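You operate a simulated robot arm through the tools that you are given. There is no shell and no other tool. Be economical: measure what you need, move in short steps, check, and stop when the job is done.

The job below is to be done with a simulated two-armed robot. You get a single attempt, and the scene is never put back.

## Task
Wipe up the spill on the top of the front bench with the yellow cloth and put it back.

Only the result counts: the job must be done as asked and must still hold three seconds after the hand-in. Knocking over, shifting, dropping, spilling or breaking anything else fails it. Flat cloth is picked up by pressing the open fingertips on it (5 to 10 N) and closing them slowly along it; thin cloth reads only 2 to 8 mm in the jaws.

## Robot
Two 7-joint arms with two-finger parallel grippers on one trunk, on a base that drives. Base frame: it is fixed to the floor where the robot stands at the start and does not move with it; the origin is under the middle of the robot, x ahead of it, y to its left, z up. Units: cm, degrees, N and s.
The left shoulder is at the start at [7, 17.7, 109.5], the right one opposite. Payload 3.43 kg a hand.
Tool frame (each hand has its own): the origin (TCP) lies between the finger pads and is the grasp point; the fingertips stand 3 cm ahead of it; z points along the fingers, y is the line along which they close. Largest opening 9.4 cm; finger width 2.8, thickness 1; the body of the gripper, 5 by 9.6 cm, starts 5.5 cm behind the TCP.
Orientation is that of the tool frame in the base frame, as a unit quaternion [x, y, z, w]. With the fingers straight down and closing along the base's y, the tool's x points along the base's -x, its y along +y and its z along -z.

## Interface
- The arms move only by the tool play_rows. It takes "left_steps", "right_steps" or both (then of equal length, played together; a hand with none holds still); each is one flat list of numbers, 7 for each row, row after row: the shift along the tool's x, y, z in units of 30 mm (1.0 is 30 mm), then the turn, a rotation vector about the tool's x, y, z in units of 5 degrees (1.0 is 5 degrees), then the opening in per cent of the stroke, from 0 (shut) to 100 (fully open). In form: [dx, dy, dz, ax, ay, az, hand, dx, dy, dz, ax, ay, az, hand, ...]. A call has 1 to 10 rows; each row shifts and turns the commanded pose from where the row before left it, along the tool's axes as they then stand. A call with a number of a shift or a turn outside -1 to 1 is refused whole. Rows are played at 5 a second. More than 5 cm and 8.6 degrees between two rows, or a gripper value outside its range, and nothing of the call is played. Where a pose cannot be reached the arm comes as near as it can. A force on the tool above 40 N (or 10 N above the force at the start of the call, whichever is more), or a blocked arm, ends the call early, and 0.2 s more pass. The fingers move at their own pace (about 15.3 cm/s each) and stop on an object; they squeeze with about 20 N. The grip force told is the motor's: it shows also when the fingers shut on nothing. Time passes only in rows, and 0.2 s behind the last, so rows that do not move let the fingers close. It gives the time, the measured TCP pose, the force on the tool (base axes), the opening and the grip force at its end, in the units of the frame above (readings bear some noise), with the torque about the TCP (base axes, N m) and any sound that the robot's microphone picked up.
- Cameras (640 x 400 px; columns grow to the right, rows downward): "scene" is now at [12.15, -1.8, 138.71]; the picture's right is [-0.26, -0.96, 0.00], its down [-0.78, 0.21, -0.59] and it looks along [0.57, -0.16, -0.80] (base axes); focal length 292 px, centre (320, 200). "left" rides on the left gripper at [7.6, -1.4, -10.2] in its tool frame; the picture's right is [0.18, 0.98, 0.00], its down [-0.75, 0.14, -0.64] and it looks along [-0.63, 0.12, 0.77] (tool axes); focal length 243 px, centre (320, 200). "right" rides on the right gripper at [7.6, 1.4, -10.2] in its tool frame; the picture's right is [-0.18, 0.98, 0.00], its down [-0.75, -0.14, -0.64] and it looks along [-0.63, -0.12, 0.77] (tool axes); focal length 243 px, centre (320, 200). There is no depth. A picture from a camera that has moved, and an enlarged one, comes with that camera's place and axes in the base frame and with its lens.
- snapshot(camera): a new picture of that camera. It takes no simulated time.
- move_column(by): slides the trunk up (or, below 0, down) by that many cm; the arms and the scene camera ride with it, the base frame stays. It gives what a move gives, with no picture.
- roll_base(legs): drives the robot by 1 to 6 legs, each [ahead, turn to the left] in cm and degrees, along the robot's own axes; the way and the turn of a leg run together, so that a leg with both is an arc; at most 150 cm and 180 degrees a leg. The arms and the cameras ride along, it lands a little off, and it stops where it bumps. It gives what a move gives.
- pan_tilt(pan, tilt): turns the head with the scene camera to pan (to the left, within 86 degrees either way) and tilt (down, from -29 to 69), counted from straight ahead of the robot. It gives what a move gives.
- inspect(camera, box): a new picture of the part [left, top, right, bottom] of that camera's present view, enlarged. It takes no simulated time.
- finish_job(): hands the job in; it is judged then, once.

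Work in short steps. Places have to be worked out from the pictures, the camera data and where the tool is seen: move nearer, look again, correct. Check each grasp and each placing, and mend what went wrong. You have 120 turns and 88 pictures in all, those below and enlarged ones among them. Open the grippers and draw the arms clear of the work before you hand the job in, unless the task says otherwise; then end with one line.

The tools are called after ">>>" as a command line: name --argument value ..., lists and objects as JSON in quotes. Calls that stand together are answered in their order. play_rows: Moves the arms, as the interface text tells. Its arguments: {"type":"object","properties":{"left_steps":{"type":"array","items":{"type":"number"}},"right_steps":{"type":"array","items":{"type":"number"}}},"required":[]} The other tools are called the same way: move_column (by) slides the trunk up or down; roll_base (legs) drives the base; pan_tilt (pan, tilt) turns the head that bears the scene camera; snapshot (camera) takes a picture; inspect (camera, box) takes an enlarged picture of a part of a camera's view; finish_job () hands the job in.

At the start:

```text
t: 0.0
left_eef_pos: [56.26, 16.8, 95.09]
left_tool_rot: [0.0, 1.0, -0.001, -0.001]
left_force: [0.5, -0.1, 0.6]
left_torque: [-0.02, 0.0, 0.0]
left_gripper_width: 9.4
left_grasp_force: 0.1
right_eef_pos: [37.79, -19.22, 94.38]
right_tool_rot: [-0.002, 1.0, 0.0, 0.0]
right_force: [-0.1, 0.7, 0.1]
right_torque: [0.0, -0.01, 0.02]
right_gripper_width: 9.37
right_grasp_force: 0.0
trunk travel left (down, up): [-67.5, 16.5]
robot x, y, heading: [-0.1, -0.05, -0.1]
head pan, tilt: [-15.2, 53.5]
```

scene: 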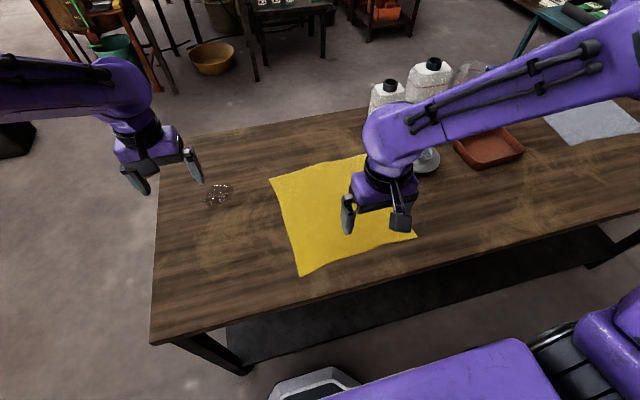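
right: 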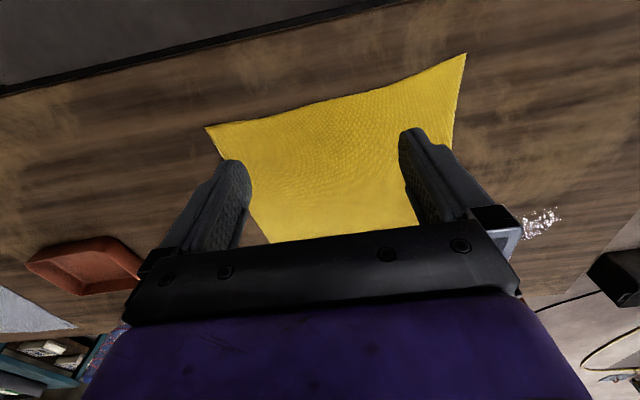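
left: 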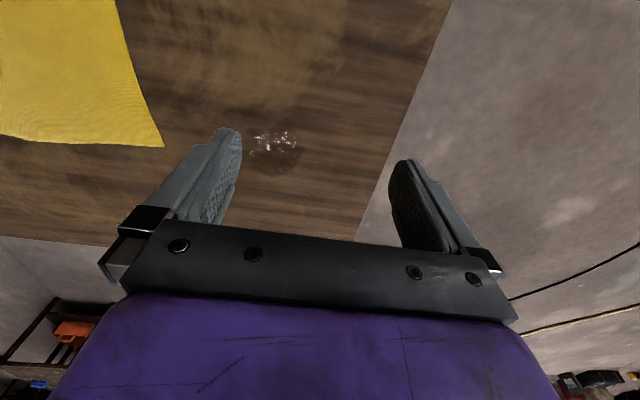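

The spill appears near (70, 13), and the cloth covers about x 40–73, y −35 to −3. I'll look closer at both before moving.

>>> inspect --camera "scene" --box '[150, 130, 310, 230]'

>>> inspect --camera "left" --box '[160, 80, 400, 230]'

```text
4.00 times, centred on (230, 180) of scene
camera zoom: at [12.15, -1.8, 138.71], right [-0.26, -0.96, 0.0], down [-0.78, 0.21, -0.59], along [0.57, -0.16, -0.8], focal length 1168 px, centre (680, 280)
```

zoom: 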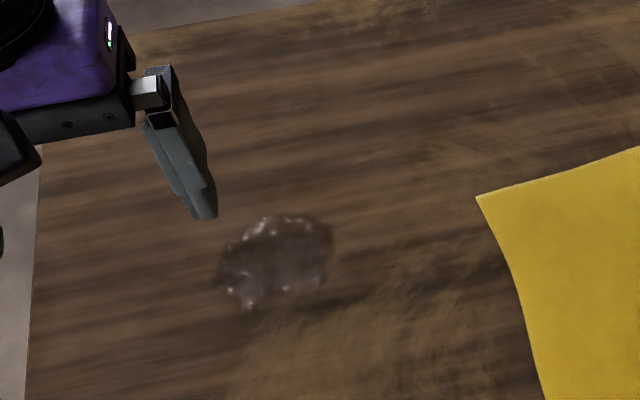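

```text
2.67 times, centred on (280, 155) of left
camera zoom: at [48.78, 15.26, 105.33], right [-0.18, 0.98, 0.0], down [0.75, 0.14, 0.64], along [0.63, 0.12, -0.77], focal length 647 px, centre (427, 320)
```

zoom: 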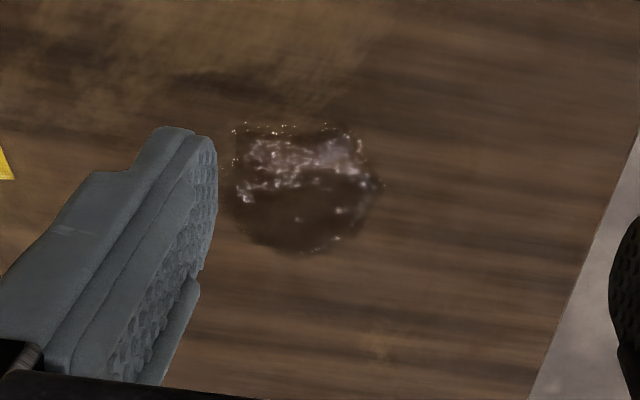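

The spill is about 9 cm across, centred near (69, 12). I'll draw the right arm back and to the right to get a clear view of the cloth.

>>> play_rows --right_steps '[0.5, -1, -0.5, 0, 0, 0, 100, 0.5, -1, -0.5, 0, 0, 0, 100, 0.5, -1, -0.5, 0, 0, 0, 100, 0.5, -1, 0, 0, 0, 0, 100, 0.5, -1, 0, 0, 0, 0, 100, 0.5, -1, 0, 0, 0, 0, 100]'

>>> snapshot --camera "scene"

```text
t: 1.4
left_eef_pos: [56.11, 16.74, 95.2]
left_tool_rot: [0.0, 1.0, 0.0, 0.001]
left_force: [-0.2, 0.1, 0.4]
left_torque: [0.0, -0.06, 0.0]
left_gripper_width: 9.4
left_grasp_force: 0.0
right_eef_pos: [28.71, -37.23, 98.7]
right_tool_rot: [-0.001, 1.0, 0.0, 0.001]
right_force: [-1.0, -0.1, 0.5]
right_torque: [0.02, 0.03, -0.02]
right_gripper_width: 9.39
right_grasp_force: 0.1
trunk travel left (down, up): [-67.5, 16.5]
robot x, y, heading: [-0.05, 0.19, -0.1]
head pan, tilt: [-15.2, 53.5]
```

```text
82 pictures are left
camera scene: at [11.99, -1.86, 138.73], right [-0.26, -0.96, 0.0], down [-0.78, 0.21, -0.59], along [0.57, -0.16, -0.8], focal length 292 px, centre (320, 200)
```

scene: 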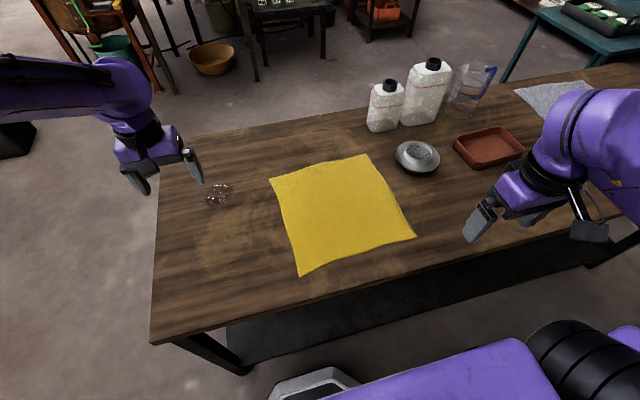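

The cloth is clear now: corners roughly (72,−3), (39,−5), (42,−36), (75,−35). I'll bring both hands over its left and right margins with the fingers half open, so I can grip it at both ends and move it without crumpling.

>>> play_rows --left_steps '[-0.26, -0.8, 0.5, 0, 0, 0, 45, -0.26, -0.8, 0.5, 0, 0, 0, 45, -0.26, -0.8, 0.5, 0, 0, 0, 45, -0.26, -0.8, 0.5, 0, 0, 0, 45, -0.26, -0.8, 0.5, 0, 0, 0, 45, -0.26, -0.8, 0.5, 0, 0, 0, 45, -0.26, -0.8, 0.5, 0, 0, 0, 45, -0.26, -0.8, 0.5, 0, 0, 0, 45, -0.26, -0.8, 0.5, 0, 0, 0, 45, -0.26, -0.8, 0.5, 0, 0, 0, 45]' --right_steps '[-1, 0.2, 0.6, 0, 0, 0, 45, -1, 0.2, 0.6, 0, 0, 0, 45, -1, 0.2, 0.6, 0, 0, 0, 45, -1, 0.2, 0.6, 0, 0, 0, 45, -1, 0.2, 0.6, 0, 0, 0, 45, -1, 0.2, 0.6, 0, 0, 0, 45, -1, 0.2, 0.6, 0, 0, 0, 45, -1, 0.2, 0.6, 0, 0, 0, 45, -1, 0.2, 0.6, 0, 0, 0, 45, -1, 0.2, 0.6, 0, 0, 0, 45]'

>>> snapshot --camera "scene"

>>> snapshot --camera "left"

>>> snapshot --camera "right"

```text
t: 3.6
left_eef_pos: [62.39, -3.67, 81.98]
left_tool_rot: [-0.001, 1.0, 0.0, 0.0]
left_force: [-0.3, -0.7, -0.7]
left_torque: [0.01, 0.02, -0.02]
left_gripper_width: 4.22
left_grasp_force: 0.2
left hand out of reach, approached as far as the arm can: row 9, 10
right_eef_pos: [58.78, -31.03, 81.07]
right_tool_rot: [-0.001, 1.0, -0.001, 0.002]
right_force: [0.6, -0.5, 0.1]
right_torque: [-0.05, 0.03, -0.01]
right_gripper_width: 4.24
right_grasp_force: 0.2
trunk travel left (down, up): [-67.5, 16.5]
robot x, y, heading: [-0.11, -0.11, 0.1]
head pan, tilt: [-15.2, 53.5]
```

```text
81 pictures are left
camera scene: at [12.3, -1.72, 138.7], right [-0.26, -0.97, 0.0], down [-0.78, 0.21, -0.59], along [0.57, -0.16, -0.8], focal length 292 px, centre (320, 200)
```

scene: 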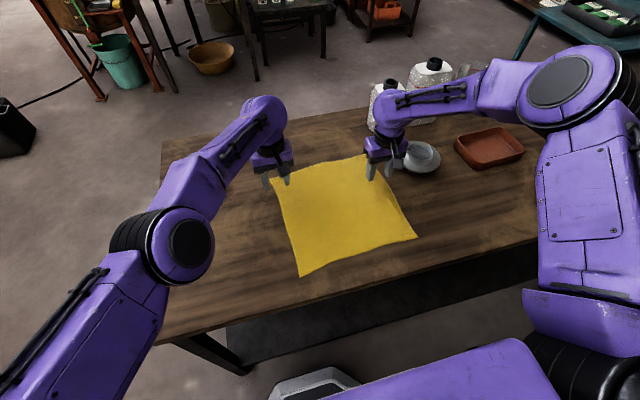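

```text
80 pictures are left
camera left: at [54.82, -5.21, 92.29], right [-0.18, 0.98, 0.0], down [0.75, 0.14, 0.64], along [0.63, 0.12, -0.77], focal length 243 px, centre (320, 200)
```

left: 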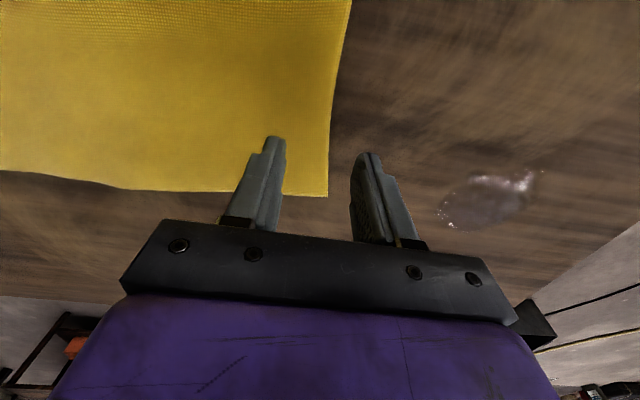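

```text
79 pictures are left
camera right: at [51.11, -29.6, 91.39], right [0.18, 0.98, 0.0], down [0.75, -0.14, 0.64], along [0.63, -0.12, -0.77], focal length 243 px, centre (320, 200)
```

right: 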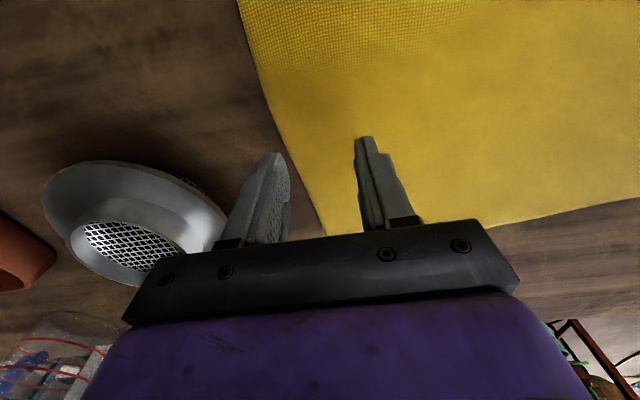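

The left hand reaches only about 61 cm from its shoulder, so the spill's far side is out of reach and I need to drive ahead some. I'll tilt the head down to see the room between base and bench.

>>> pan_tilt --pan 0 --tilt 69

>>> snapshot --camera "scene"

```text
t: 4.4
left_eef_pos: [62.28, -3.81, 82.19]
left_tool_rot: [0.0, 1.0, 0.0, -0.001]
left_force: [0.2, 0.1, -0.9]
left_torque: [0.0, 0.0, 0.02]
left_gripper_width: 4.24
left_grasp_force: 0.2
right_eef_pos: [58.65, -31.21, 81.22]
right_tool_rot: [-0.001, 1.0, 0.0, 0.001]
right_force: [0.9, -0.6, -0.6]
right_torque: [0.0, -0.03, 0.0]
right_gripper_width: 4.22
right_grasp_force: 0.2
trunk travel left (down, up): [-67.5, 16.5]
robot x, y, heading: [0.05, 0.07, 0.0]
head pan, tilt: [0.0, 68.8]
```

```text
78 pictures are left
camera scene: at [10.63, 0.1, 136.98], right [0.0, -1.0, 0.0], down [-0.93, 0.0, -0.36], along [0.36, 0.0, -0.93], focal length 292 px, centre (320, 200)
```

scene: 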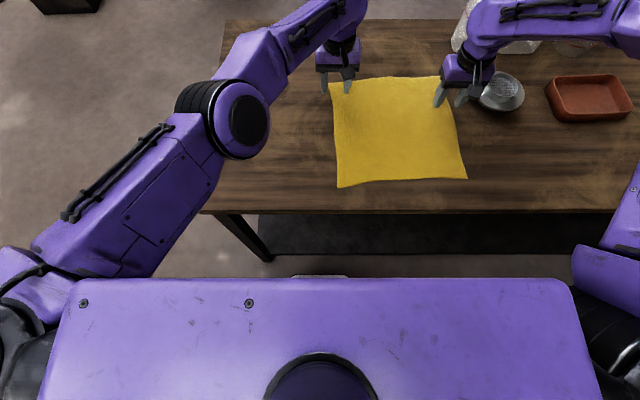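

The gap between base and bench is roughly 8–10 cm. I'll drive ahead 6 cm, which should bring the whole spill into reach.

>>> roll_base --legs '[[6, 0]]'

>>> pan_tilt --pan 0 --tilt 55

>>> snapshot --camera "scene"

>>> snapshot --camera "left"

```text
t: 5.3
left_eef_pos: [67.6, -3.8, 82.53]
left_tool_rot: [0.0, 1.0, 0.0, 0.003]
left_force: [-0.3, 0.0, -0.5]
left_torque: [0.01, -0.02, -0.03]
left_gripper_width: 4.21
left_grasp_force: 0.2
right_eef_pos: [64.01, -31.14, 81.3]
right_tool_rot: [-0.001, 1.0, -0.001, 0.003]
right_force: [-0.8, -0.1, 0.8]
right_torque: [-0.03, -0.01, -0.03]
right_gripper_width: 4.24
right_grasp_force: 0.0
trunk travel left (down, up): [-67.5, 16.5]
robot x, y, heading: [5.98, -0.14, -0.0]
head pan, tilt: [0.0, 68.8]
```

```text
t: 6.1
left_eef_pos: [68.07, -3.89, 82.08]
left_tool_rot: [0.0, 1.0, 0.0, 0.0]
left_force: [0.1, -0.3, 0.0]
left_torque: [0.0, -0.02, 0.03]
left_gripper_width: 4.24
left_grasp_force: 0.0
right_eef_pos: [64.54, -31.28, 81.15]
right_tool_rot: [-0.001, 1.0, 0.001, 0.0]
right_force: [-0.1, 0.1, 0.0]
right_torque: [0.0, 0.0, 0.02]
right_gripper_width: 4.22
right_grasp_force: 0.0
trunk travel left (down, up): [-67.5, 16.5]
robot x, y, heading: [5.89, 0.37, 0.3]
head pan, tilt: [0.0, 55.0]
```

```text
77 pictures are left
camera scene: at [18.17, 0.09, 138.5], right [0.0, -1.0, 0.0], down [-0.82, 0.0, -0.57], along [0.57, 0.0, -0.82], focal length 292 px, centre (320, 200)
```

scene: 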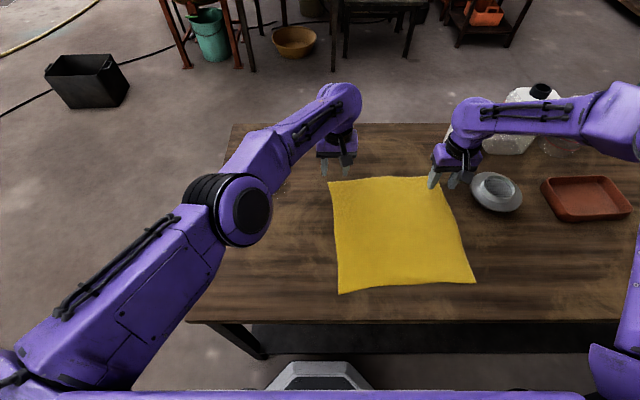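

```text
76 pictures are left
camera left: at [60.58, -5.36, 92.32], right [-0.18, 0.98, 0.0], down [0.75, 0.14, 0.64], along [0.63, 0.12, -0.77], focal length 243 px, centre (320, 200)
```

left: 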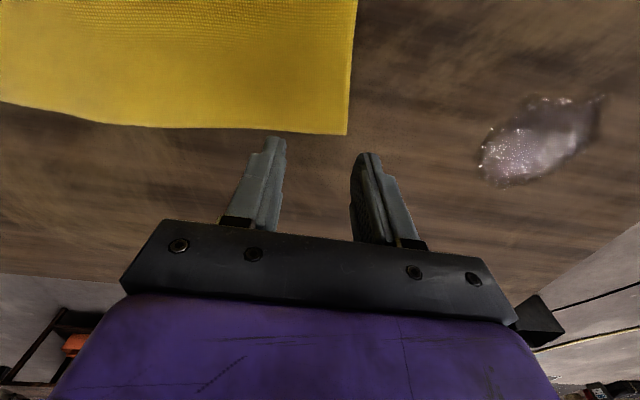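

Comparing rays from the different views, the bench top comes out near z ≈ 76, not 71. That puts the cloth's far-left corner at (67.4, −2.3) and the spill at (65.5, 11.8). I'll move both hands to their grasp points at the present height.

>>> play_rows --left_steps '[0.67, -0.3, 0, 0, 0, 0, 45, 0.67, -0.3, 0, 0, 0, 0, 45, 0.67, -0.3, 0, 0, 0, 0, 45]' --right_steps '[0.72, 0.37, 0, 0, 0, 0, 45, 0.72, 0.37, 0, 0, 0, 0, 45, 0.72, 0.37, 0, 0, 0, 0, 45]'

>>> snapshot --camera "left"

>>> snapshot --camera "right"

```text
t: 6.9
left_eef_pos: [61.74, -6.4, 82.27]
left_tool_rot: [0.0, 1.0, 0.0, 0.0]
left_force: [0.2, 0.6, 0.9]
left_torque: [0.02, -0.03, 0.01]
left_gripper_width: 4.22
left_grasp_force: 0.1
right_eef_pos: [57.95, -27.95, 81.1]
right_tool_rot: [-0.001, 1.0, 0.0, 0.001]
right_force: [-0.4, -0.4, 1.2]
right_torque: [0.0, -0.02, 0.01]
right_gripper_width: 4.24
right_grasp_force: 0.2
trunk travel left (down, up): [-67.5, 16.5]
robot x, y, heading: [5.96, 0.35, -0.0]
head pan, tilt: [0.0, 55.0]
```

```text
75 pictures are left
camera left: at [54.33, -7.95, 92.48], right [-0.18, 0.98, 0.0], down [0.75, 0.14, 0.64], along [0.63, 0.12, -0.77], focal length 243 px, centre (320, 200)
```

left: 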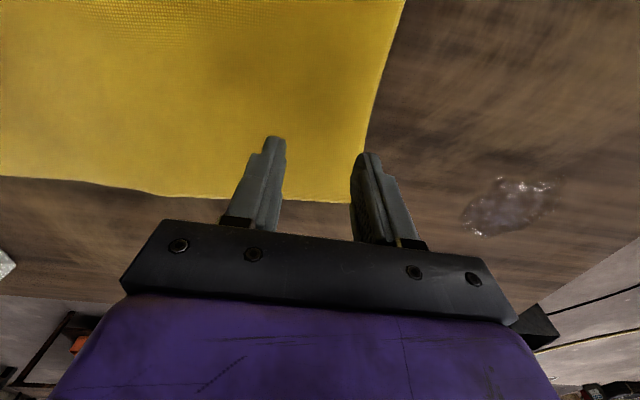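

```text
74 pictures are left
camera right: at [50.1, -26.38, 91.49], right [0.18, 0.98, 0.0], down [0.75, -0.14, 0.64], along [0.63, -0.12, -0.76], focal length 243 px, centre (320, 200)
```

right: 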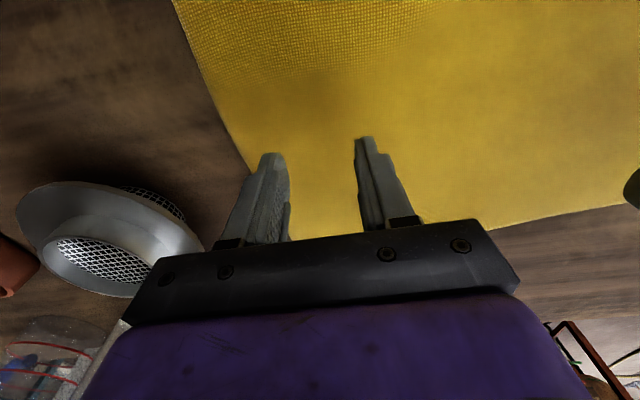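

Both hands sit over the cloth margins. I'll nudge each a little inward and lower both slowly towards contact.

>>> play_rows --left_steps '[0, -0.27, 0.17, 0, 0, 0, 45, 0, 0, 0.17, 0, 0, 0, 45, 0, 0, 0.17, 0, 0, 0, 45, 0, 0, 0.17, 0, 0, 0, 45]' --right_steps '[0, 0.27, 0.08, 0, 0, 0, 45, 0, 0, 0.08, 0, 0, 0, 45, 0, 0, 0.08, 0, 0, 0, 45, 0, 0, 0.08, 0, 0, 0, 45]'

>>> snapshot --camera "left"

```text
t: 7.9
left_eef_pos: [61.86, -7.48, 80.15]
left_tool_rot: [0.0, 1.0, -0.001, 0.0]
left_force: [0.2, 0.2, 0.4]
left_torque: [-0.01, 0.02, 0.0]
left_gripper_width: 4.22
left_grasp_force: 0.1
right_eef_pos: [57.98, -27.0, 80.15]
right_tool_rot: [-0.001, 1.0, -0.001, 0.001]
right_force: [0.1, -1.0, 0.1]
right_torque: [0.0, 0.01, -0.02]
right_gripper_width: 4.22
right_grasp_force: 0.0
trunk travel left (down, up): [-67.5, 16.5]
robot x, y, heading: [6.14, 0.08, 0.0]
head pan, tilt: [0.0, 55.0]
```

```text
73 pictures are left
camera left: at [54.48, -8.89, 90.36], right [-0.18, 0.98, 0.0], down [0.75, 0.14, 0.64], along [0.63, 0.12, -0.77], focal length 243 px, centre (320, 200)
```

left: 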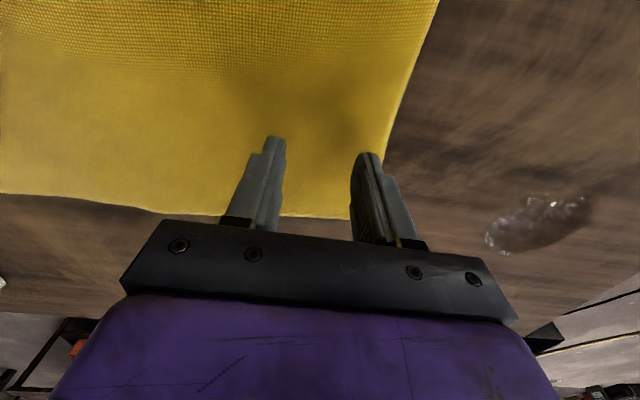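

Tips are at about 77.1 and still free of contact. I'll keep lowering both hands in 2–3 mm steps and watch the force.

>>> play_rows --left_steps '[0, -0.1, 0.1, 0, 0, 0, 45, 0, 0, 0.1, 0, 0, 0, 45, 0, 0, 0.1, 0, 0, 0, 45]' --right_steps '[0, 0, 0.1, 0, 0, 0, 45, 0, 0, 0.1, 0, 0, 0, 45, 0, 0, 0.1, 0, 0, 0, 45]'

```text
t: 8.7
left_eef_pos: [61.86, -7.61, 79.28]
left_tool_rot: [0.0, 1.0, 0.0, 0.0]
left_force: [0.1, -0.1, 0.8]
left_torque: [0.06, -0.01, 0.02]
left_gripper_width: 4.23
left_grasp_force: 0.1
right_eef_pos: [57.92, -27.07, 79.31]
right_tool_rot: [-0.001, 1.0, -0.001, 0.001]
right_force: [-0.1, -0.2, 0.1]
right_torque: [0.0, 0.0, -0.03]
right_gripper_width: 4.22
right_grasp_force: 0.0
trunk travel left (down, up): [-67.5, 16.5]
robot x, y, heading: [5.81, -0.16, -0.0]
head pan, tilt: [0.0, 55.0]
```

>>> play_rows --left_steps '[0, 0, 0.07, 0, 0, 0, 45, 0, 0, 0.07, 0, 0, 0, 45, 0, 0, 0, 0, 0, 0, 45]' --right_steps '[0, 0, 0.07, 0, 0, 0, 45, 0, 0, 0.07, 0, 0, 0, 45, 0, 0, 0, 0, 0, 0, 45]'

```text
t: 9.5
left_eef_pos: [61.81, -7.59, 79.21]
left_tool_rot: [0.0, 1.0, -0.001, 0.003]
left_force: [5.4, -1.5, 22.1]
left_torque: [0.47, -0.03, -0.12]
left_gripper_width: 4.19
left_grasp_force: 0.0
right_eef_pos: [57.86, -26.95, 79.12]
right_tool_rot: [0.0, 1.0, -0.001, 0.003]
right_force: [4.9, -1.8, 17.9]
right_torque: [-0.04, 0.03, -0.03]
right_gripper_width: 4.2
right_grasp_force: 0.0
trunk travel left (down, up): [-67.5, 16.5]
robot x, y, heading: [5.62, -0.21, -0.1]
head pan, tilt: [0.0, 55.0]
```

Contact: 22 N on the left and 18 N on the right, which is a bit much. I'll ease both to about 8 N and then close slowly.

>>> play_rows --left_steps '[0, 0, -0.075, 0, 0, 0, 45, 0, 0, 0, 0, 0, 0, 40, 0, 0, 0, 0, 0, 0, 35, 0, 0, 0, 0, 0, 0, 30, 0, 0, 0, 0, 0, 0, 25, 0, 0, 0, 0, 0, 0, 20, 0, 0, 0, 0, 0, 0, 15, 0, 0, 0, 0, 0, 0, 10, 0, 0, 0, 0, 0, 0, 5, 0, 0, 0, 0, 0, 0, 0]' --right_steps '[0, 0, -0.05, 0, 0, 0, 45, 0, 0, 0, 0, 0, 0, 40, 0, 0, 0, 0, 0, 0, 35, 0, 0, 0, 0, 0, 0, 30, 0, 0, 0, 0, 0, 0, 25, 0, 0, 0, 0, 0, 0, 20, 0, 0, 0, 0, 0, 0, 15, 0, 0, 0, 0, 0, 0, 10, 0, 0, 0, 0, 0, 0, 5, 0, 0, 0, 0, 0, 0, 0]'

>>> snapshot --camera "left"

>>> snapshot --camera "right"

```text
t: 11.7
left_eef_pos: [61.76, -7.58, 79.16]
left_tool_rot: [0.0, 1.0, 0.001, 0.003]
left_force: [0.0, 1.9, 11.7]
left_torque: [0.07, 0.02, -0.05]
left_gripper_width: 0.0
left_grasp_force: 19.8
right_eef_pos: [57.73, -26.98, 79.24]
right_tool_rot: [-0.001, 1.0, 0.0, 0.003]
right_force: [-0.3, -0.7, 12.6]
right_torque: [-0.06, 0.05, 0.0]
right_gripper_width: 0.19
right_grasp_force: 20.0
trunk travel left (down, up): [-67.5, 16.5]
robot x, y, heading: [5.8, 0.17, -0.1]
head pan, tilt: [0.0, 55.0]
```

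```text
72 pictures are left
camera left: at [54.18, -9.04, 89.36], right [-0.18, 0.98, 0.0], down [0.75, 0.14, 0.64], along [0.63, 0.12, -0.76], focal length 243 px, centre (320, 200)
```

left: 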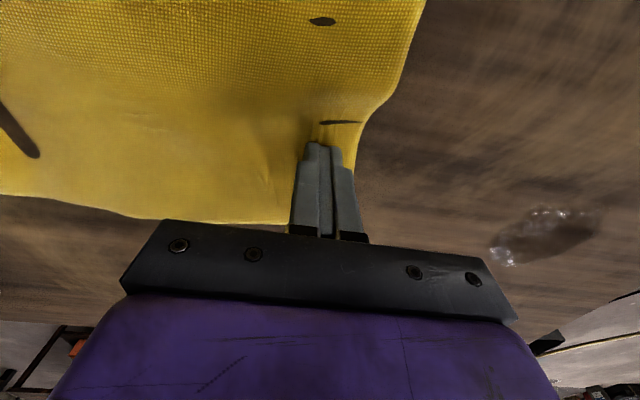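

```text
71 pictures are left
camera right: at [50.07, -25.5, 89.45], right [0.18, 0.98, 0.0], down [0.75, -0.14, 0.65], along [0.63, -0.12, -0.76], focal length 243 px, centre (320, 200)
```

right: 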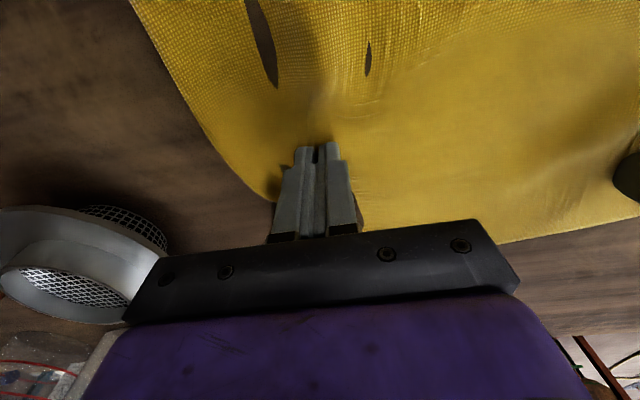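

The right hand reads 1.9 mm and 20 N, so it holds the cloth; the left closed on nothing (0.0). I'll lift the left a little, reopen it about 1.5 cm further in, and press again.

>>> play_rows --left_steps '[0, 0, -0.3, 0, 0, 0, 20, 0, -0.5, 0, 0, 0, 0, 55, 0, 0, 0.1, 0, 0, 0, 55, 0, 0, 0.1, 0, 0, 0, 55, 0, 0, 0.1, 0, 0, 0, 55, 0, 0, 0, 0, 0, 0, 55]'

>>> snapshot --camera "left"

```text
t: 13.1
left_eef_pos: [61.74, -9.14, 79.2]
left_tool_rot: [0.0, 1.0, -0.001, 0.002]
left_force: [-2.3, -0.7, 5.6]
left_torque: [0.17, 0.09, 0.01]
left_gripper_width: 5.17
left_grasp_force: 0.2
right_eef_pos: [57.83, -26.97, 79.12]
right_tool_rot: [-0.002, 1.0, -0.001, 0.003]
right_force: [-1.5, -1.6, 16.3]
right_torque: [-0.02, 0.07, 0.01]
right_gripper_width: 0.19
right_grasp_force: 19.9
trunk travel left (down, up): [-67.5, 16.5]
robot x, y, heading: [5.71, 0.08, 0.1]
head pan, tilt: [0.0, 55.0]
```

```text
70 pictures are left
camera left: at [54.27, -10.54, 89.38], right [-0.18, 0.98, 0.0], down [0.75, 0.14, 0.64], along [0.63, 0.12, -0.76], focal length 243 px, centre (320, 200)
```

left: 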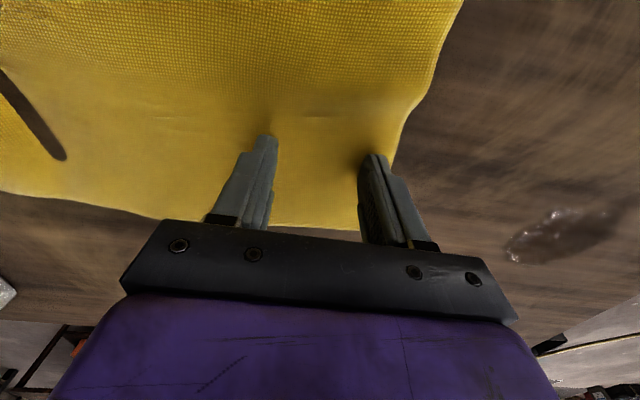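

The cloth is back to nearly flat and both left fingertips are on it at 5.6 N. I'll press to about 9 N and close slowly.

>>> play_rows --left_steps '[0, 0, 0.03, 0, 0, 0, 52, 0, 0, 0, 0, 0, 0, 46, 0, 0, 0, 0, 0, 0, 40, 0, 0, 0, 0, 0, 0, 34, 0, 0, 0, 0, 0, 0, 28, 0, 0, 0, 0, 0, 0, 22, 0, 0, 0, 0, 0, 0, 16, 0, 0, 0, 0, 0, 0, 10, 0, 0, 0, 0, 0, 0, 4, 0, 0, 0, 0, 0, 0, 0]'

>>> snapshot --camera "left"

```text
t: 15.3
left_eef_pos: [61.7, -9.15, 79.18]
left_tool_rot: [0.0, 1.0, -0.002, 0.003]
left_force: [0.6, -6.1, 31.9]
left_torque: [-0.14, 0.07, 0.16]
left_gripper_width: 0.35
left_grasp_force: 19.7
right_eef_pos: [57.68, -26.91, 79.14]
right_tool_rot: [-0.001, 1.0, 0.0, 0.002]
right_force: [0.7, 6.8, 2.1]
right_torque: [0.2, 0.01, 0.11]
right_gripper_width: 0.21
right_grasp_force: 19.6
trunk travel left (down, up): [-67.5, 16.5]
robot x, y, heading: [5.83, -0.02, -0.0]
head pan, tilt: [0.0, 55.0]
```

```text
69 pictures are left
camera left: at [54.22, -10.58, 89.36], right [-0.18, 0.98, 0.0], down [0.75, 0.14, 0.65], along [0.63, 0.12, -0.76], focal length 243 px, centre (320, 200)
```

left: 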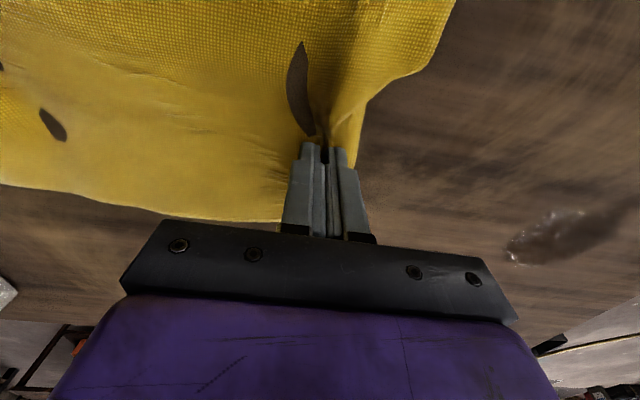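

Both hands hold cloth (3.5 mm and 2.1 mm) and it is taut between them. I'll ease the tension, lift both 6 mm, and carry the cloth left over the spill with the two hands moving together.

>>> play_rows --left_steps '[0, 0, -0.2, 0, 0, 0, 0, 0, 0.4, 0, 0, 0, 0, 0, -0.1, 0.8, 0, 0, 0, 0, 0, -0.2, 0.9, 0, 0, 0, 0, 0, -0.2, 0.9, 0, 0, 0, 0, 0, -0.2, 0.9, 0, 0, 0, 0, 0, -0.2, 0.9, 0, 0, 0, 0, 0, -0.2, 0.9, 0, 0, 0, 0, 0]' --right_steps '[0, 0.2, -0.2, 0, 0, 0, 0, 0, 0.4, 0, 0, 0, 0, 0, -0.1, 0.8, 0, 0, 0, 0, 0, -0.2, 0.9, 0, 0, 0, 0, 0, -0.2, 0.9, 0, 0, 0, 0, 0, -0.2, 0.9, 0, 0, 0, 0, 0, -0.2, 0.9, 0, 0, 0, 0, 0, -0.2, 0.9, 0, 0, 0, 0, 0]'

>>> snapshot --camera "left"

>>> snapshot --camera "scene"

```text
t: 17.1
left_eef_pos: [65.13, 8.11, 79.6]
left_tool_rot: [0.001, 1.0, -0.001, 0.0]
left_force: [0.0, -3.5, 1.0]
left_torque: [-0.13, -0.01, 0.07]
left_gripper_width: 0.24
left_grasp_force: 20.7
right_eef_pos: [61.37, -9.1, 79.57]
right_tool_rot: [-0.001, 1.0, -0.001, 0.001]
right_force: [-0.1, 2.8, 0.0]
right_torque: [0.05, 0.0, 0.06]
right_gripper_width: 0.2
right_grasp_force: 20.1
trunk travel left (down, up): [-67.5, 16.5]
robot x, y, heading: [5.86, 0.24, 0.1]
head pan, tilt: [0.0, 55.0]
```

```text
68 pictures are left
camera left: at [57.59, 6.74, 89.79], right [-0.18, 0.98, 0.0], down [0.75, 0.14, 0.64], along [0.63, 0.12, -0.77], focal length 243 px, centre (320, 200)
```

left: 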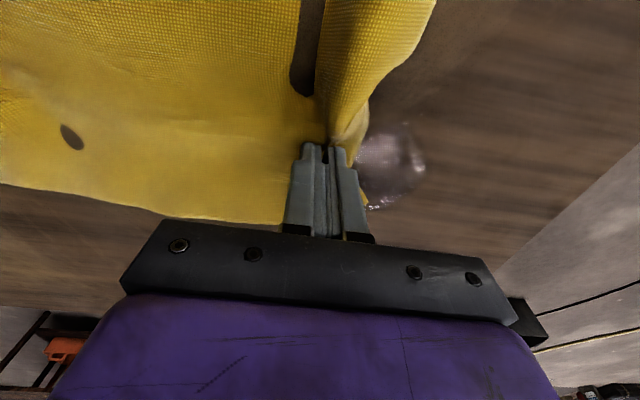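

```text
67 pictures are left
camera scene: at [18.09, 0.35, 138.52], right [0.0, -1.0, 0.0], down [-0.82, 0.0, -0.57], along [0.57, 0.0, -0.82], focal length 292 px, centre (320, 200)
```

scene: 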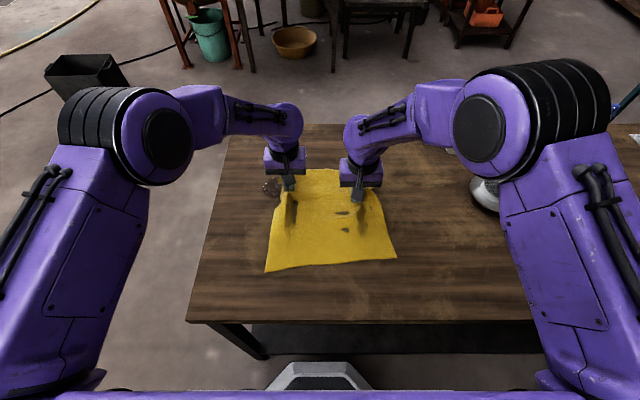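

The cloth's leading edge is at the rim of the spill. I'll press the left hand lightly down and sweep 7.5 cm further left across it, with the right hand following.

>>> play_rows --left_steps '[0, 0, 0.15, 0, 0, 0, 0, 0, 0.5, 0.03, 0, 0, 0, 0, 0, 0.5, 0, 0, 0, 0, 0, 0, 0.5, 0, 0, 0, 0, 0, 0, 0.5, 0, 0, 0, 0, 0, 0, 0.5, 0, 0, 0, 0, 0]' --right_steps '[0, 0.1, 0, 0, 0, 0, 0, 0, 0.5, 0, 0, 0, 0, 0, 0, 0.5, 0, 0, 0, 0, 0, 0, 0.5, 0, 0, 0, 0, 0, 0, 0.5, 0, 0, 0, 0, 0, 0, 0.5, 0, 0, 0, 0, 0]'

>>> snapshot --camera "left"

```text
t: 18.5
left_eef_pos: [65.09, 15.37, 79.29]
left_tool_rot: [0.001, 1.0, 0.0, 0.002]
left_force: [0.1, -6.7, 14.0]
left_torque: [-0.23, 0.03, 0.02]
left_gripper_width: 0.2
left_grasp_force: 19.9
right_eef_pos: [61.24, -1.49, 79.77]
right_tool_rot: [-0.001, 1.0, 0.0, 0.002]
right_force: [-0.2, -1.2, 0.1]
right_torque: [-0.01, 0.03, -0.01]
right_gripper_width: 0.2
right_grasp_force: 20.0
trunk travel left (down, up): [-67.5, 16.5]
robot x, y, heading: [5.48, 0.09, 0.1]
head pan, tilt: [0.0, 55.0]
```

```text
66 pictures are left
camera left: at [57.58, 13.86, 89.39], right [-0.18, 0.98, 0.0], down [0.75, 0.14, 0.64], along [0.63, 0.12, -0.76], focal length 243 px, centre (320, 200)
```

left: 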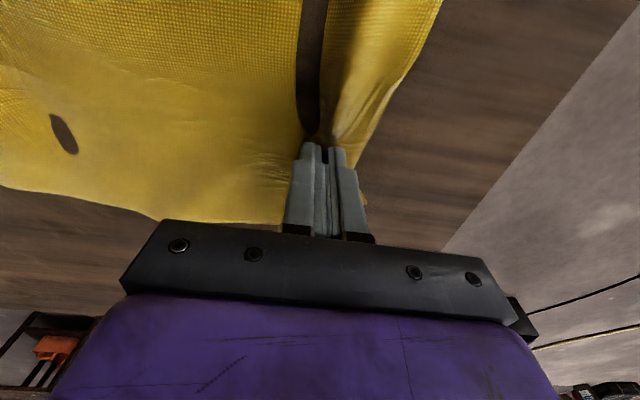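

The spill is now under the cloth. I'll rub with light pressure across its whole extent, both hands moving together.

>>> play_rows --left_steps '[0, -0.8, 0, 0, 0, 0, 0, -0.8, 0, 0, 0, 0, 0, 0, -0.5, 0, 0, 0, 0, 0, 0, 0, -0.8, 0, 0, 0, 0, 0, 1, 0, 0, 0, 0, 0, 0, 1, 0, 0, 0, 0, 0, 0, 0.5, 0, 0, 0, 0, 0, 0, 0, 0.8, 0, 0, 0, 0, 0, -1, 0, 0, 0, 0, 0, 0, 0, 0.8, 0, 0, 0, 0, 0]' --right_steps '[0, -0.8, 0, 0, 0, 0, 0, -0.8, 0, 0, 0, 0, 0, 0, -0.5, 0, 0, 0, 0, 0, 0, 0, -0.8, 0, 0, 0, 0, 0, 1, 0, 0, 0, 0, 0, 0, 1, 0, 0, 0, 0, 0, 0, 0.5, 0, 0, 0, 0, 0, 0, 0, 0.8, 0, 0, 0, 0, 0, -1, 0, 0, 0, 0, 0, 0, 0, 0.8, 0, 0, 0, 0, 0]'

>>> snapshot --camera "left"

```text
t: 20.7
left_eef_pos: [64.74, 15.43, 79.23]
left_tool_rot: [0.0, 1.0, 0.0, 0.002]
left_force: [0.8, -5.8, 14.9]
left_torque: [-0.24, 0.02, 0.03]
left_gripper_width: 0.21
left_grasp_force: 20.3
right_eef_pos: [60.49, -1.5, 79.74]
right_tool_rot: [0.001, 1.0, 0.0, 0.001]
right_force: [-0.3, 0.5, -0.9]
right_torque: [0.02, -0.04, 0.0]
right_gripper_width: 0.2
right_grasp_force: 19.9
trunk travel left (down, up): [-67.5, 16.5]
robot x, y, heading: [5.88, -0.18, -0.1]
head pan, tilt: [0.0, 55.0]
```

```text
65 pictures are left
camera left: at [57.27, 13.98, 89.38], right [-0.18, 0.98, 0.0], down [0.75, 0.14, 0.64], along [0.63, 0.12, -0.76], focal length 243 px, centre (320, 200)
```

left: 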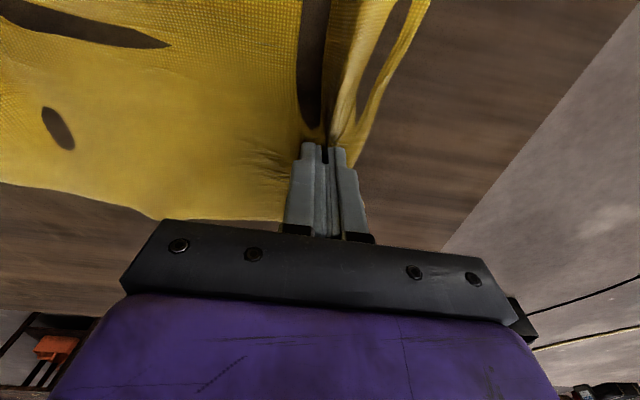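

The grip still holds. I'll draw both hands back right about 10 cm, still pressing, to see what remains of the spill.

>>> play_rows --left_steps '[0, -0.7, 0, 0, 0, 0, 0, 0, -0.7, 0, 0, 0, 0, 0, 0, -0.7, 0, 0, 0, 0, 0, 0, -0.7, 0, 0, 0, 0, 0, 0, -0.7, 0, 0, 0, 0, 0]' --right_steps '[0, -0.7, 0, 0, 0, 0, 0, 0, -0.7, 0, 0, 0, 0, 0, 0, -0.7, 0, 0, 0, 0, 0, 0, -0.7, 0, 0, 0, 0, 0, 0, -0.7, 0, 0, 0, 0, 0]'

>>> snapshot --camera "left"

>>> inspect --camera "scene" --box '[200, 140, 440, 290]'

```text
t: 21.9
left_eef_pos: [64.64, 4.77, 79.13]
left_tool_rot: [0.001, 1.0, 0.0, 0.001]
left_force: [-0.1, 4.9, 14.0]
left_torque: [0.2, 0.06, 0.01]
left_gripper_width: 0.2
left_grasp_force: 20.4
right_eef_pos: [60.37, -11.96, 79.66]
right_tool_rot: [-0.001, 1.0, 0.0, 0.001]
right_force: [0.9, 0.2, -0.1]
right_torque: [0.02, 0.06, 0.0]
right_gripper_width: 0.17
right_grasp_force: 20.4
trunk travel left (down, up): [-67.5, 16.5]
robot x, y, heading: [5.86, 0.05, -0.1]
head pan, tilt: [0.0, 55.0]
```

```text
64 pictures are left
camera left: at [57.16, 3.33, 89.38], right [-0.18, 0.98, 0.0], down [0.75, 0.14, 0.64], along [0.63, 0.12, -0.77], focal length 243 px, centre (320, 200)
```

left: 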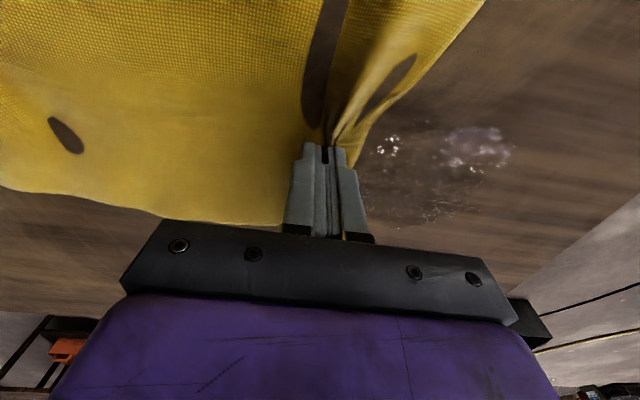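

```text
2.67 times, centred on (320, 215) of scene
camera zoom: at [17.84, 0.1, 138.54], right [0.0, -1.0, 0.0], down [-0.82, 0.0, -0.57], along [0.57, 0.0, -0.82], focal length 778 px, centre (320, 160)
```

zoom: 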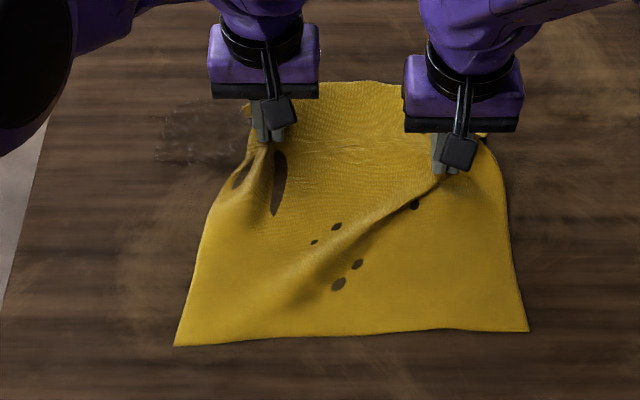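

Much of the spill has gone, but patches remain at x 61–70, y 7–15. I'll rub in a tighter raster, sweeping along y with the passes under 2 cm apart.

>>> play_rows --left_steps '[1, 0, 0, 0, 0, 0, 0, 0, 1, 0, 0, 0, 0, 0, 0, 1, 0, 0, 0, 0, 0, 0, 1, 0, 0, 0, 0, 0, 0, 1, 0, 0, 0, 0, 0, -0.6, 0, 0, 0, 0, 0, 0, 0, -1, 0, 0, 0, 0, 0, 0, -1, 0, 0, 0, 0, 0, 0, -1, 0, 0, 0, 0, 0, 0, -1, 0, 0, 0, 0, 0]' --right_steps '[1, 0, 0, 0, 0, 0, 0, 0, 1, 0, 0, 0, 0, 0, 0, 1, 0, 0, 0, 0, 0, 0, 1, 0, 0, 0, 0, 0, 0, 1, 0, 0, 0, 0, 0, -0.6, 0, 0, 0, 0, 0, 0, 0, -1, 0, 0, 0, 0, 0, 0, -1, 0, 0, 0, 0, 0, 0, -1, 0, 0, 0, 0, 0, 0, -1, 0, 0, 0, 0, 0]'

>>> play_rows --left_steps '[-0.6, 0, 0, 0, 0, 0, 0, 0, 1, 0, 0, 0, 0, 0, 0, 1, 0, 0, 0, 0, 0, 0, 1, 0, 0, 0, 0, 0, 0, 1, 0, 0, 0, 0, 0, -0.6, 0, 0, 0, 0, 0, 0, 0, -1, 0, 0, 0, 0, 0, 0, -1, 0, 0, 0, 0, 0, 0, -1, 0, 0, 0, 0, 0, 0, -1, 0, 0, 0, 0, 0]' --right_steps '[-0.6, 0, 0, 0, 0, 0, 0, 0, 1, 0, 0, 0, 0, 0, 0, 1, 0, 0, 0, 0, 0, 0, 1, 0, 0, 0, 0, 0, 0, 1, 0, 0, 0, 0, 0, -0.6, 0, 0, 0, 0, 0, 0, 0, -1, 0, 0, 0, 0, 0, 0, -1, 0, 0, 0, 0, 0, 0, -1, 0, 0, 0, 0, 0, 0, -1, 0, 0, 0, 0, 0]'

>>> snapshot --camera "left"

```text
t: 24.1
left_eef_pos: [63.54, 4.95, 79.2]
left_tool_rot: [0.0, 1.0, 0.001, 0.002]
left_force: [-0.3, 6.3, 19.3]
left_torque: [0.23, 0.05, 0.01]
left_gripper_width: 0.24
left_grasp_force: 19.7
right_eef_pos: [59.3, -12.11, 79.69]
right_tool_rot: [-0.001, 1.0, 0.0, 0.001]
right_force: [-0.6, 0.8, -0.4]
right_torque: [0.04, 0.02, 0.01]
right_gripper_width: 0.2
right_grasp_force: 20.0
trunk travel left (down, up): [-67.5, 16.5]
robot x, y, heading: [5.71, 0.13, -0.1]
head pan, tilt: [0.0, 55.0]
```

```text
t: 26.3
left_eef_pos: [67.03, 4.85, 79.14]
left_tool_rot: [0.0, 1.0, 0.001, 0.001]
left_force: [-1.1, 4.4, 13.3]
left_torque: [0.13, 0.07, 0.05]
left_gripper_width: 0.23
left_grasp_force: 19.4
right_eef_pos: [62.88, -12.2, 79.69]
right_tool_rot: [0.0, 1.0, 0.001, 0.002]
right_force: [-0.3, 2.4, -0.5]
right_torque: [0.03, -0.01, 0.02]
right_gripper_width: 0.18
right_grasp_force: 19.9
trunk travel left (down, up): [-67.5, 16.5]
robot x, y, heading: [6.12, -0.07, 0.3]
head pan, tilt: [0.0, 55.0]
```

```text
62 pictures are left
camera left: at [59.54, 3.39, 89.39], right [-0.18, 0.98, 0.0], down [0.75, 0.14, 0.64], along [0.63, 0.12, -0.77], focal length 243 px, centre (320, 200)
```

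left: 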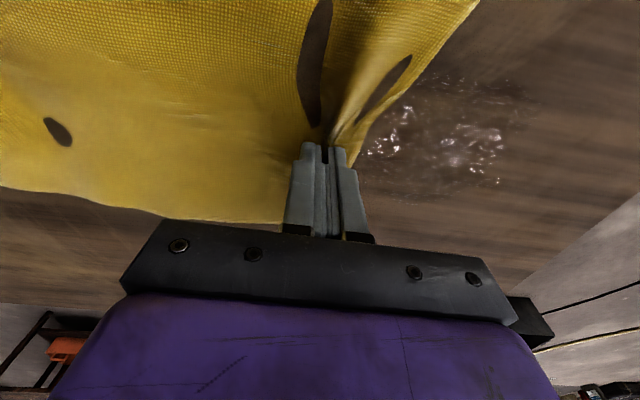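

The film is thinner and the glints depend on viewing angle. I'll cover the far side next, then repeat back across, pressing slightly more.

>>> play_rows --left_steps '[-0.6, 0, 0.03, 0, 0, 0, 0, 0, 1, 0, 0, 0, 0, 0, 0, 1, 0, 0, 0, 0, 0, 0, 1, 0, 0, 0, 0, 0, 0, 1, 0, 0, 0, 0, 0, -0.5, 0, 0, 0, 0, 0, 0, 0, -1, 0, 0, 0, 0, 0, 0, -1, 0, 0, 0, 0, 0, 0, -1, 0, 0, 0, 0, 0, 0, -1, 0, 0, 0, 0, 0]' --right_steps '[-0.6, 0, 0, 0, 0, 0, 0, 0, 1, 0, 0, 0, 0, 0, 0, 1, 0, 0, 0, 0, 0, 0, 1, 0, 0, 0, 0, 0, 0, 1, 0, 0, 0, 0, 0, -0.5, 0, 0, 0, 0, 0, 0, 0, -1, 0, 0, 0, 0, 0, 0, -1, 0, 0, 0, 0, 0, 0, -1, 0, 0, 0, 0, 0, 0, -1, 0, 0, 0, 0, 0]'

>>> inspect --camera "left" --box '[320, 40, 560, 190]'

```text
t: 28.5
left_eef_pos: [70.42, 4.98, 79.25]
left_tool_rot: [0.0, 1.0, 0.0, 0.001]
left_force: [-1.7, 4.7, 13.5]
left_torque: [0.21, 0.1, 0.0]
left_gripper_width: 0.2
left_grasp_force: 20.3
right_eef_pos: [66.13, -12.3, 79.75]
right_tool_rot: [-0.001, 1.0, 0.001, 0.001]
right_force: [0.2, 1.0, 0.3]
right_torque: [0.02, -0.02, 0.02]
right_gripper_width: 0.2
right_grasp_force: 19.8
trunk travel left (down, up): [-67.5, 16.5]
robot x, y, heading: [5.47, 0.09, 0.1]
head pan, tilt: [0.0, 55.0]
```

```text
2.67 times, centred on (440, 115) of left
camera zoom: at [62.89, 3.4, 89.38], right [-0.18, 0.98, 0.0], down [0.75, 0.14, 0.64], along [0.63, 0.12, -0.77], focal length 647 px, centre (0, 427)
```

zoom: 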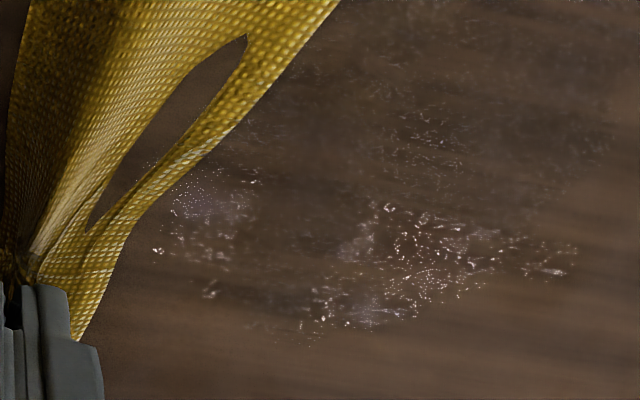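

Thin patches remain at about x 65–70, y 7–15. I'll repeat with denser passes over that part.

>>> play_rows --left_steps '[0.2, 0.5, 0, 0, 0, 0, 0, 0, 1, 0, 0, 0, 0, 0, 0, 1, 0, 0, 0, 0, 0, 0, 1, 0, 0, 0, 0, 0, 0, 0.7, 0, 0, 0, 0, 0, 0.35, 0, 0, 0, 0, 0, 0, 0, -1, 0, 0, 0, 0, 0, 0, -1, 0, 0, 0, 0, 0, 0, -1, 0, 0, 0, 0, 0, 0.35, 0, 0, 0, 0, 0, 0]' --right_steps '[0.2, 0.5, 0, 0, 0, 0, 0, 0, 1, 0, 0, 0, 0, 0, 0, 1, 0, 0, 0, 0, 0, 0, 1, 0, 0, 0, 0, 0, 0, 0.7, 0, 0, 0, 0, 0, 0.35, 0, 0, 0, 0, 0, 0, 0, -1, 0, 0, 0, 0, 0, 0, -1, 0, 0, 0, 0, 0, 0, -1, 0, 0, 0, 0, 0, 0.35, 0, 0, 0, 0, 0, 0]'

>>> play_rows --left_steps '[0, 1, 0, 0, 0, 0, 0, 0, 1, 0, 0, 0, 0, 0, 0, 1, 0, 0, 0, 0, 0, 0.35, 0, 0, 0, 0, 0, 0, 0, -1, 0, 0, 0, 0, 0, 0, -1, 0, 0, 0, 0, 0, 0, -1, 0, 0, 0, 0, 0, 0.35, 0, 0, 0, 0, 0, 0, 0, 1, 0, 0, 0, 0, 0, 0, 1, 0, 0, 0, 0, 0]' --right_steps '[0, 1, 0, 0, 0, 0, 0, 0, 1, 0, 0, 0, 0, 0, 0, 1, 0, 0, 0, 0, 0, 0.35, 0, 0, 0, 0, 0, 0, 0, -1, 0, 0, 0, 0, 0, 0, -1, 0, 0, 0, 0, 0, 0, -1, 0, 0, 0, 0, 0, 0.35, 0, 0, 0, 0, 0, 0, 0, 1, 0, 0, 0, 0, 0, 0, 1, 0, 0, 0, 0, 0]'

>>> play_rows --left_steps '[0, 1, 0, 0, 0, 0, 0, 0.35, 0, 0, 0, 0, 0, 0, 0, -1, 0, 0, 0, 0, 0, 0, -1, 0, 0, 0, 0, 0, 0, -1, 0, 0, 0, 0, 0, 0, -1, 0, 0, 0, 0, 0]' --right_steps '[0, 1, 0, 0, 0, 0, 0, 0.35, 0, 0, 0, 0, 0, 0, 0, -1, 0, 0, 0, 0, 0, 0, -1, 0, 0, 0, 0, 0, 0, -1, 0, 0, 0, 0, 0, 0, -1, 0, 0, 0, 0, 0]'

>>> inspect --camera "left" --box '[320, 80, 560, 230]'

```text
t: 30.7
left_eef_pos: [67.62, 8.38, 79.17]
left_tool_rot: [0.0, 1.0, -0.001, 0.003]
left_force: [10.6, 0.0, 23.6]
left_torque: [0.05, -0.19, 0.01]
left_gripper_width: 0.2
left_grasp_force: 20.0
right_eef_pos: [63.55, -8.49, 79.67]
right_tool_rot: [0.0, 1.0, 0.0, 0.002]
right_force: [0.5, -0.1, 0.9]
right_torque: [0.02, -0.06, 0.01]
right_gripper_width: 0.19
right_grasp_force: 20.2
trunk travel left (down, up): [-67.5, 16.5]
robot x, y, heading: [6.14, 0.39, -0.3]
head pan, tilt: [0.0, 55.0]
```

```text
t: 32.2
left_eef_pos: [66.79, 10.24, 79.32]
left_tool_rot: [0.001, 1.0, 0.0, 0.004]
left_force: [-5.9, -6.7, 16.9]
left_torque: [-0.12, 0.14, 0.08]
left_gripper_width: 0.17
left_grasp_force: 20.4
right_eef_pos: [62.49, -6.91, 79.61]
right_tool_rot: [0.0, 1.0, 0.001, 0.002]
right_force: [1.0, 1.1, -0.4]
right_torque: [0.03, 0.01, 0.03]
right_gripper_width: 0.2
right_grasp_force: 20.1
trunk travel left (down, up): [-67.5, 16.5]
robot x, y, heading: [5.55, -0.05, 0.1]
head pan, tilt: [0.0, 55.0]
stopped in row 7 (left hand): the force on the tool passed its limit (the readings are from after the stop); the commanded pose is now the measured one
```

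```text
t: 33.6
left_eef_pos: [65.53, 1.38, 79.28]
left_tool_rot: [0.001, 1.0, 0.002, 0.004]
left_force: [0.8, 8.5, 28.5]
left_torque: [0.31, 0.05, 0.07]
left_gripper_width: 0.19
left_grasp_force: 19.8
right_eef_pos: [61.42, -15.72, 79.72]
right_tool_rot: [0.0, 1.0, 0.0, 0.002]
right_force: [0.4, 2.6, 0.3]
right_torque: [0.1, -0.02, 0.02]
right_gripper_width: 0.18
right_grasp_force: 20.2
trunk travel left (down, up): [-67.5, 16.5]
robot x, y, heading: [5.61, -0.2, 0.1]
head pan, tilt: [0.0, 55.0]
```

```text
2.67 times, centred on (440, 155) of left
camera zoom: at [57.98, -0.08, 89.33], right [-0.18, 0.98, 0.0], down [0.75, 0.14, 0.65], along [0.64, 0.12, -0.76], focal length 647 px, centre (0, 320)
```

zoom: 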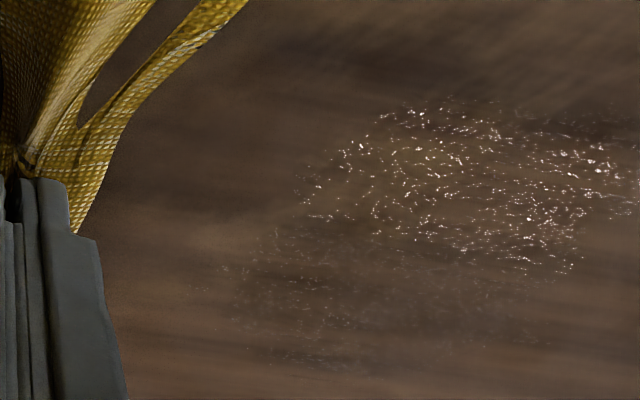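

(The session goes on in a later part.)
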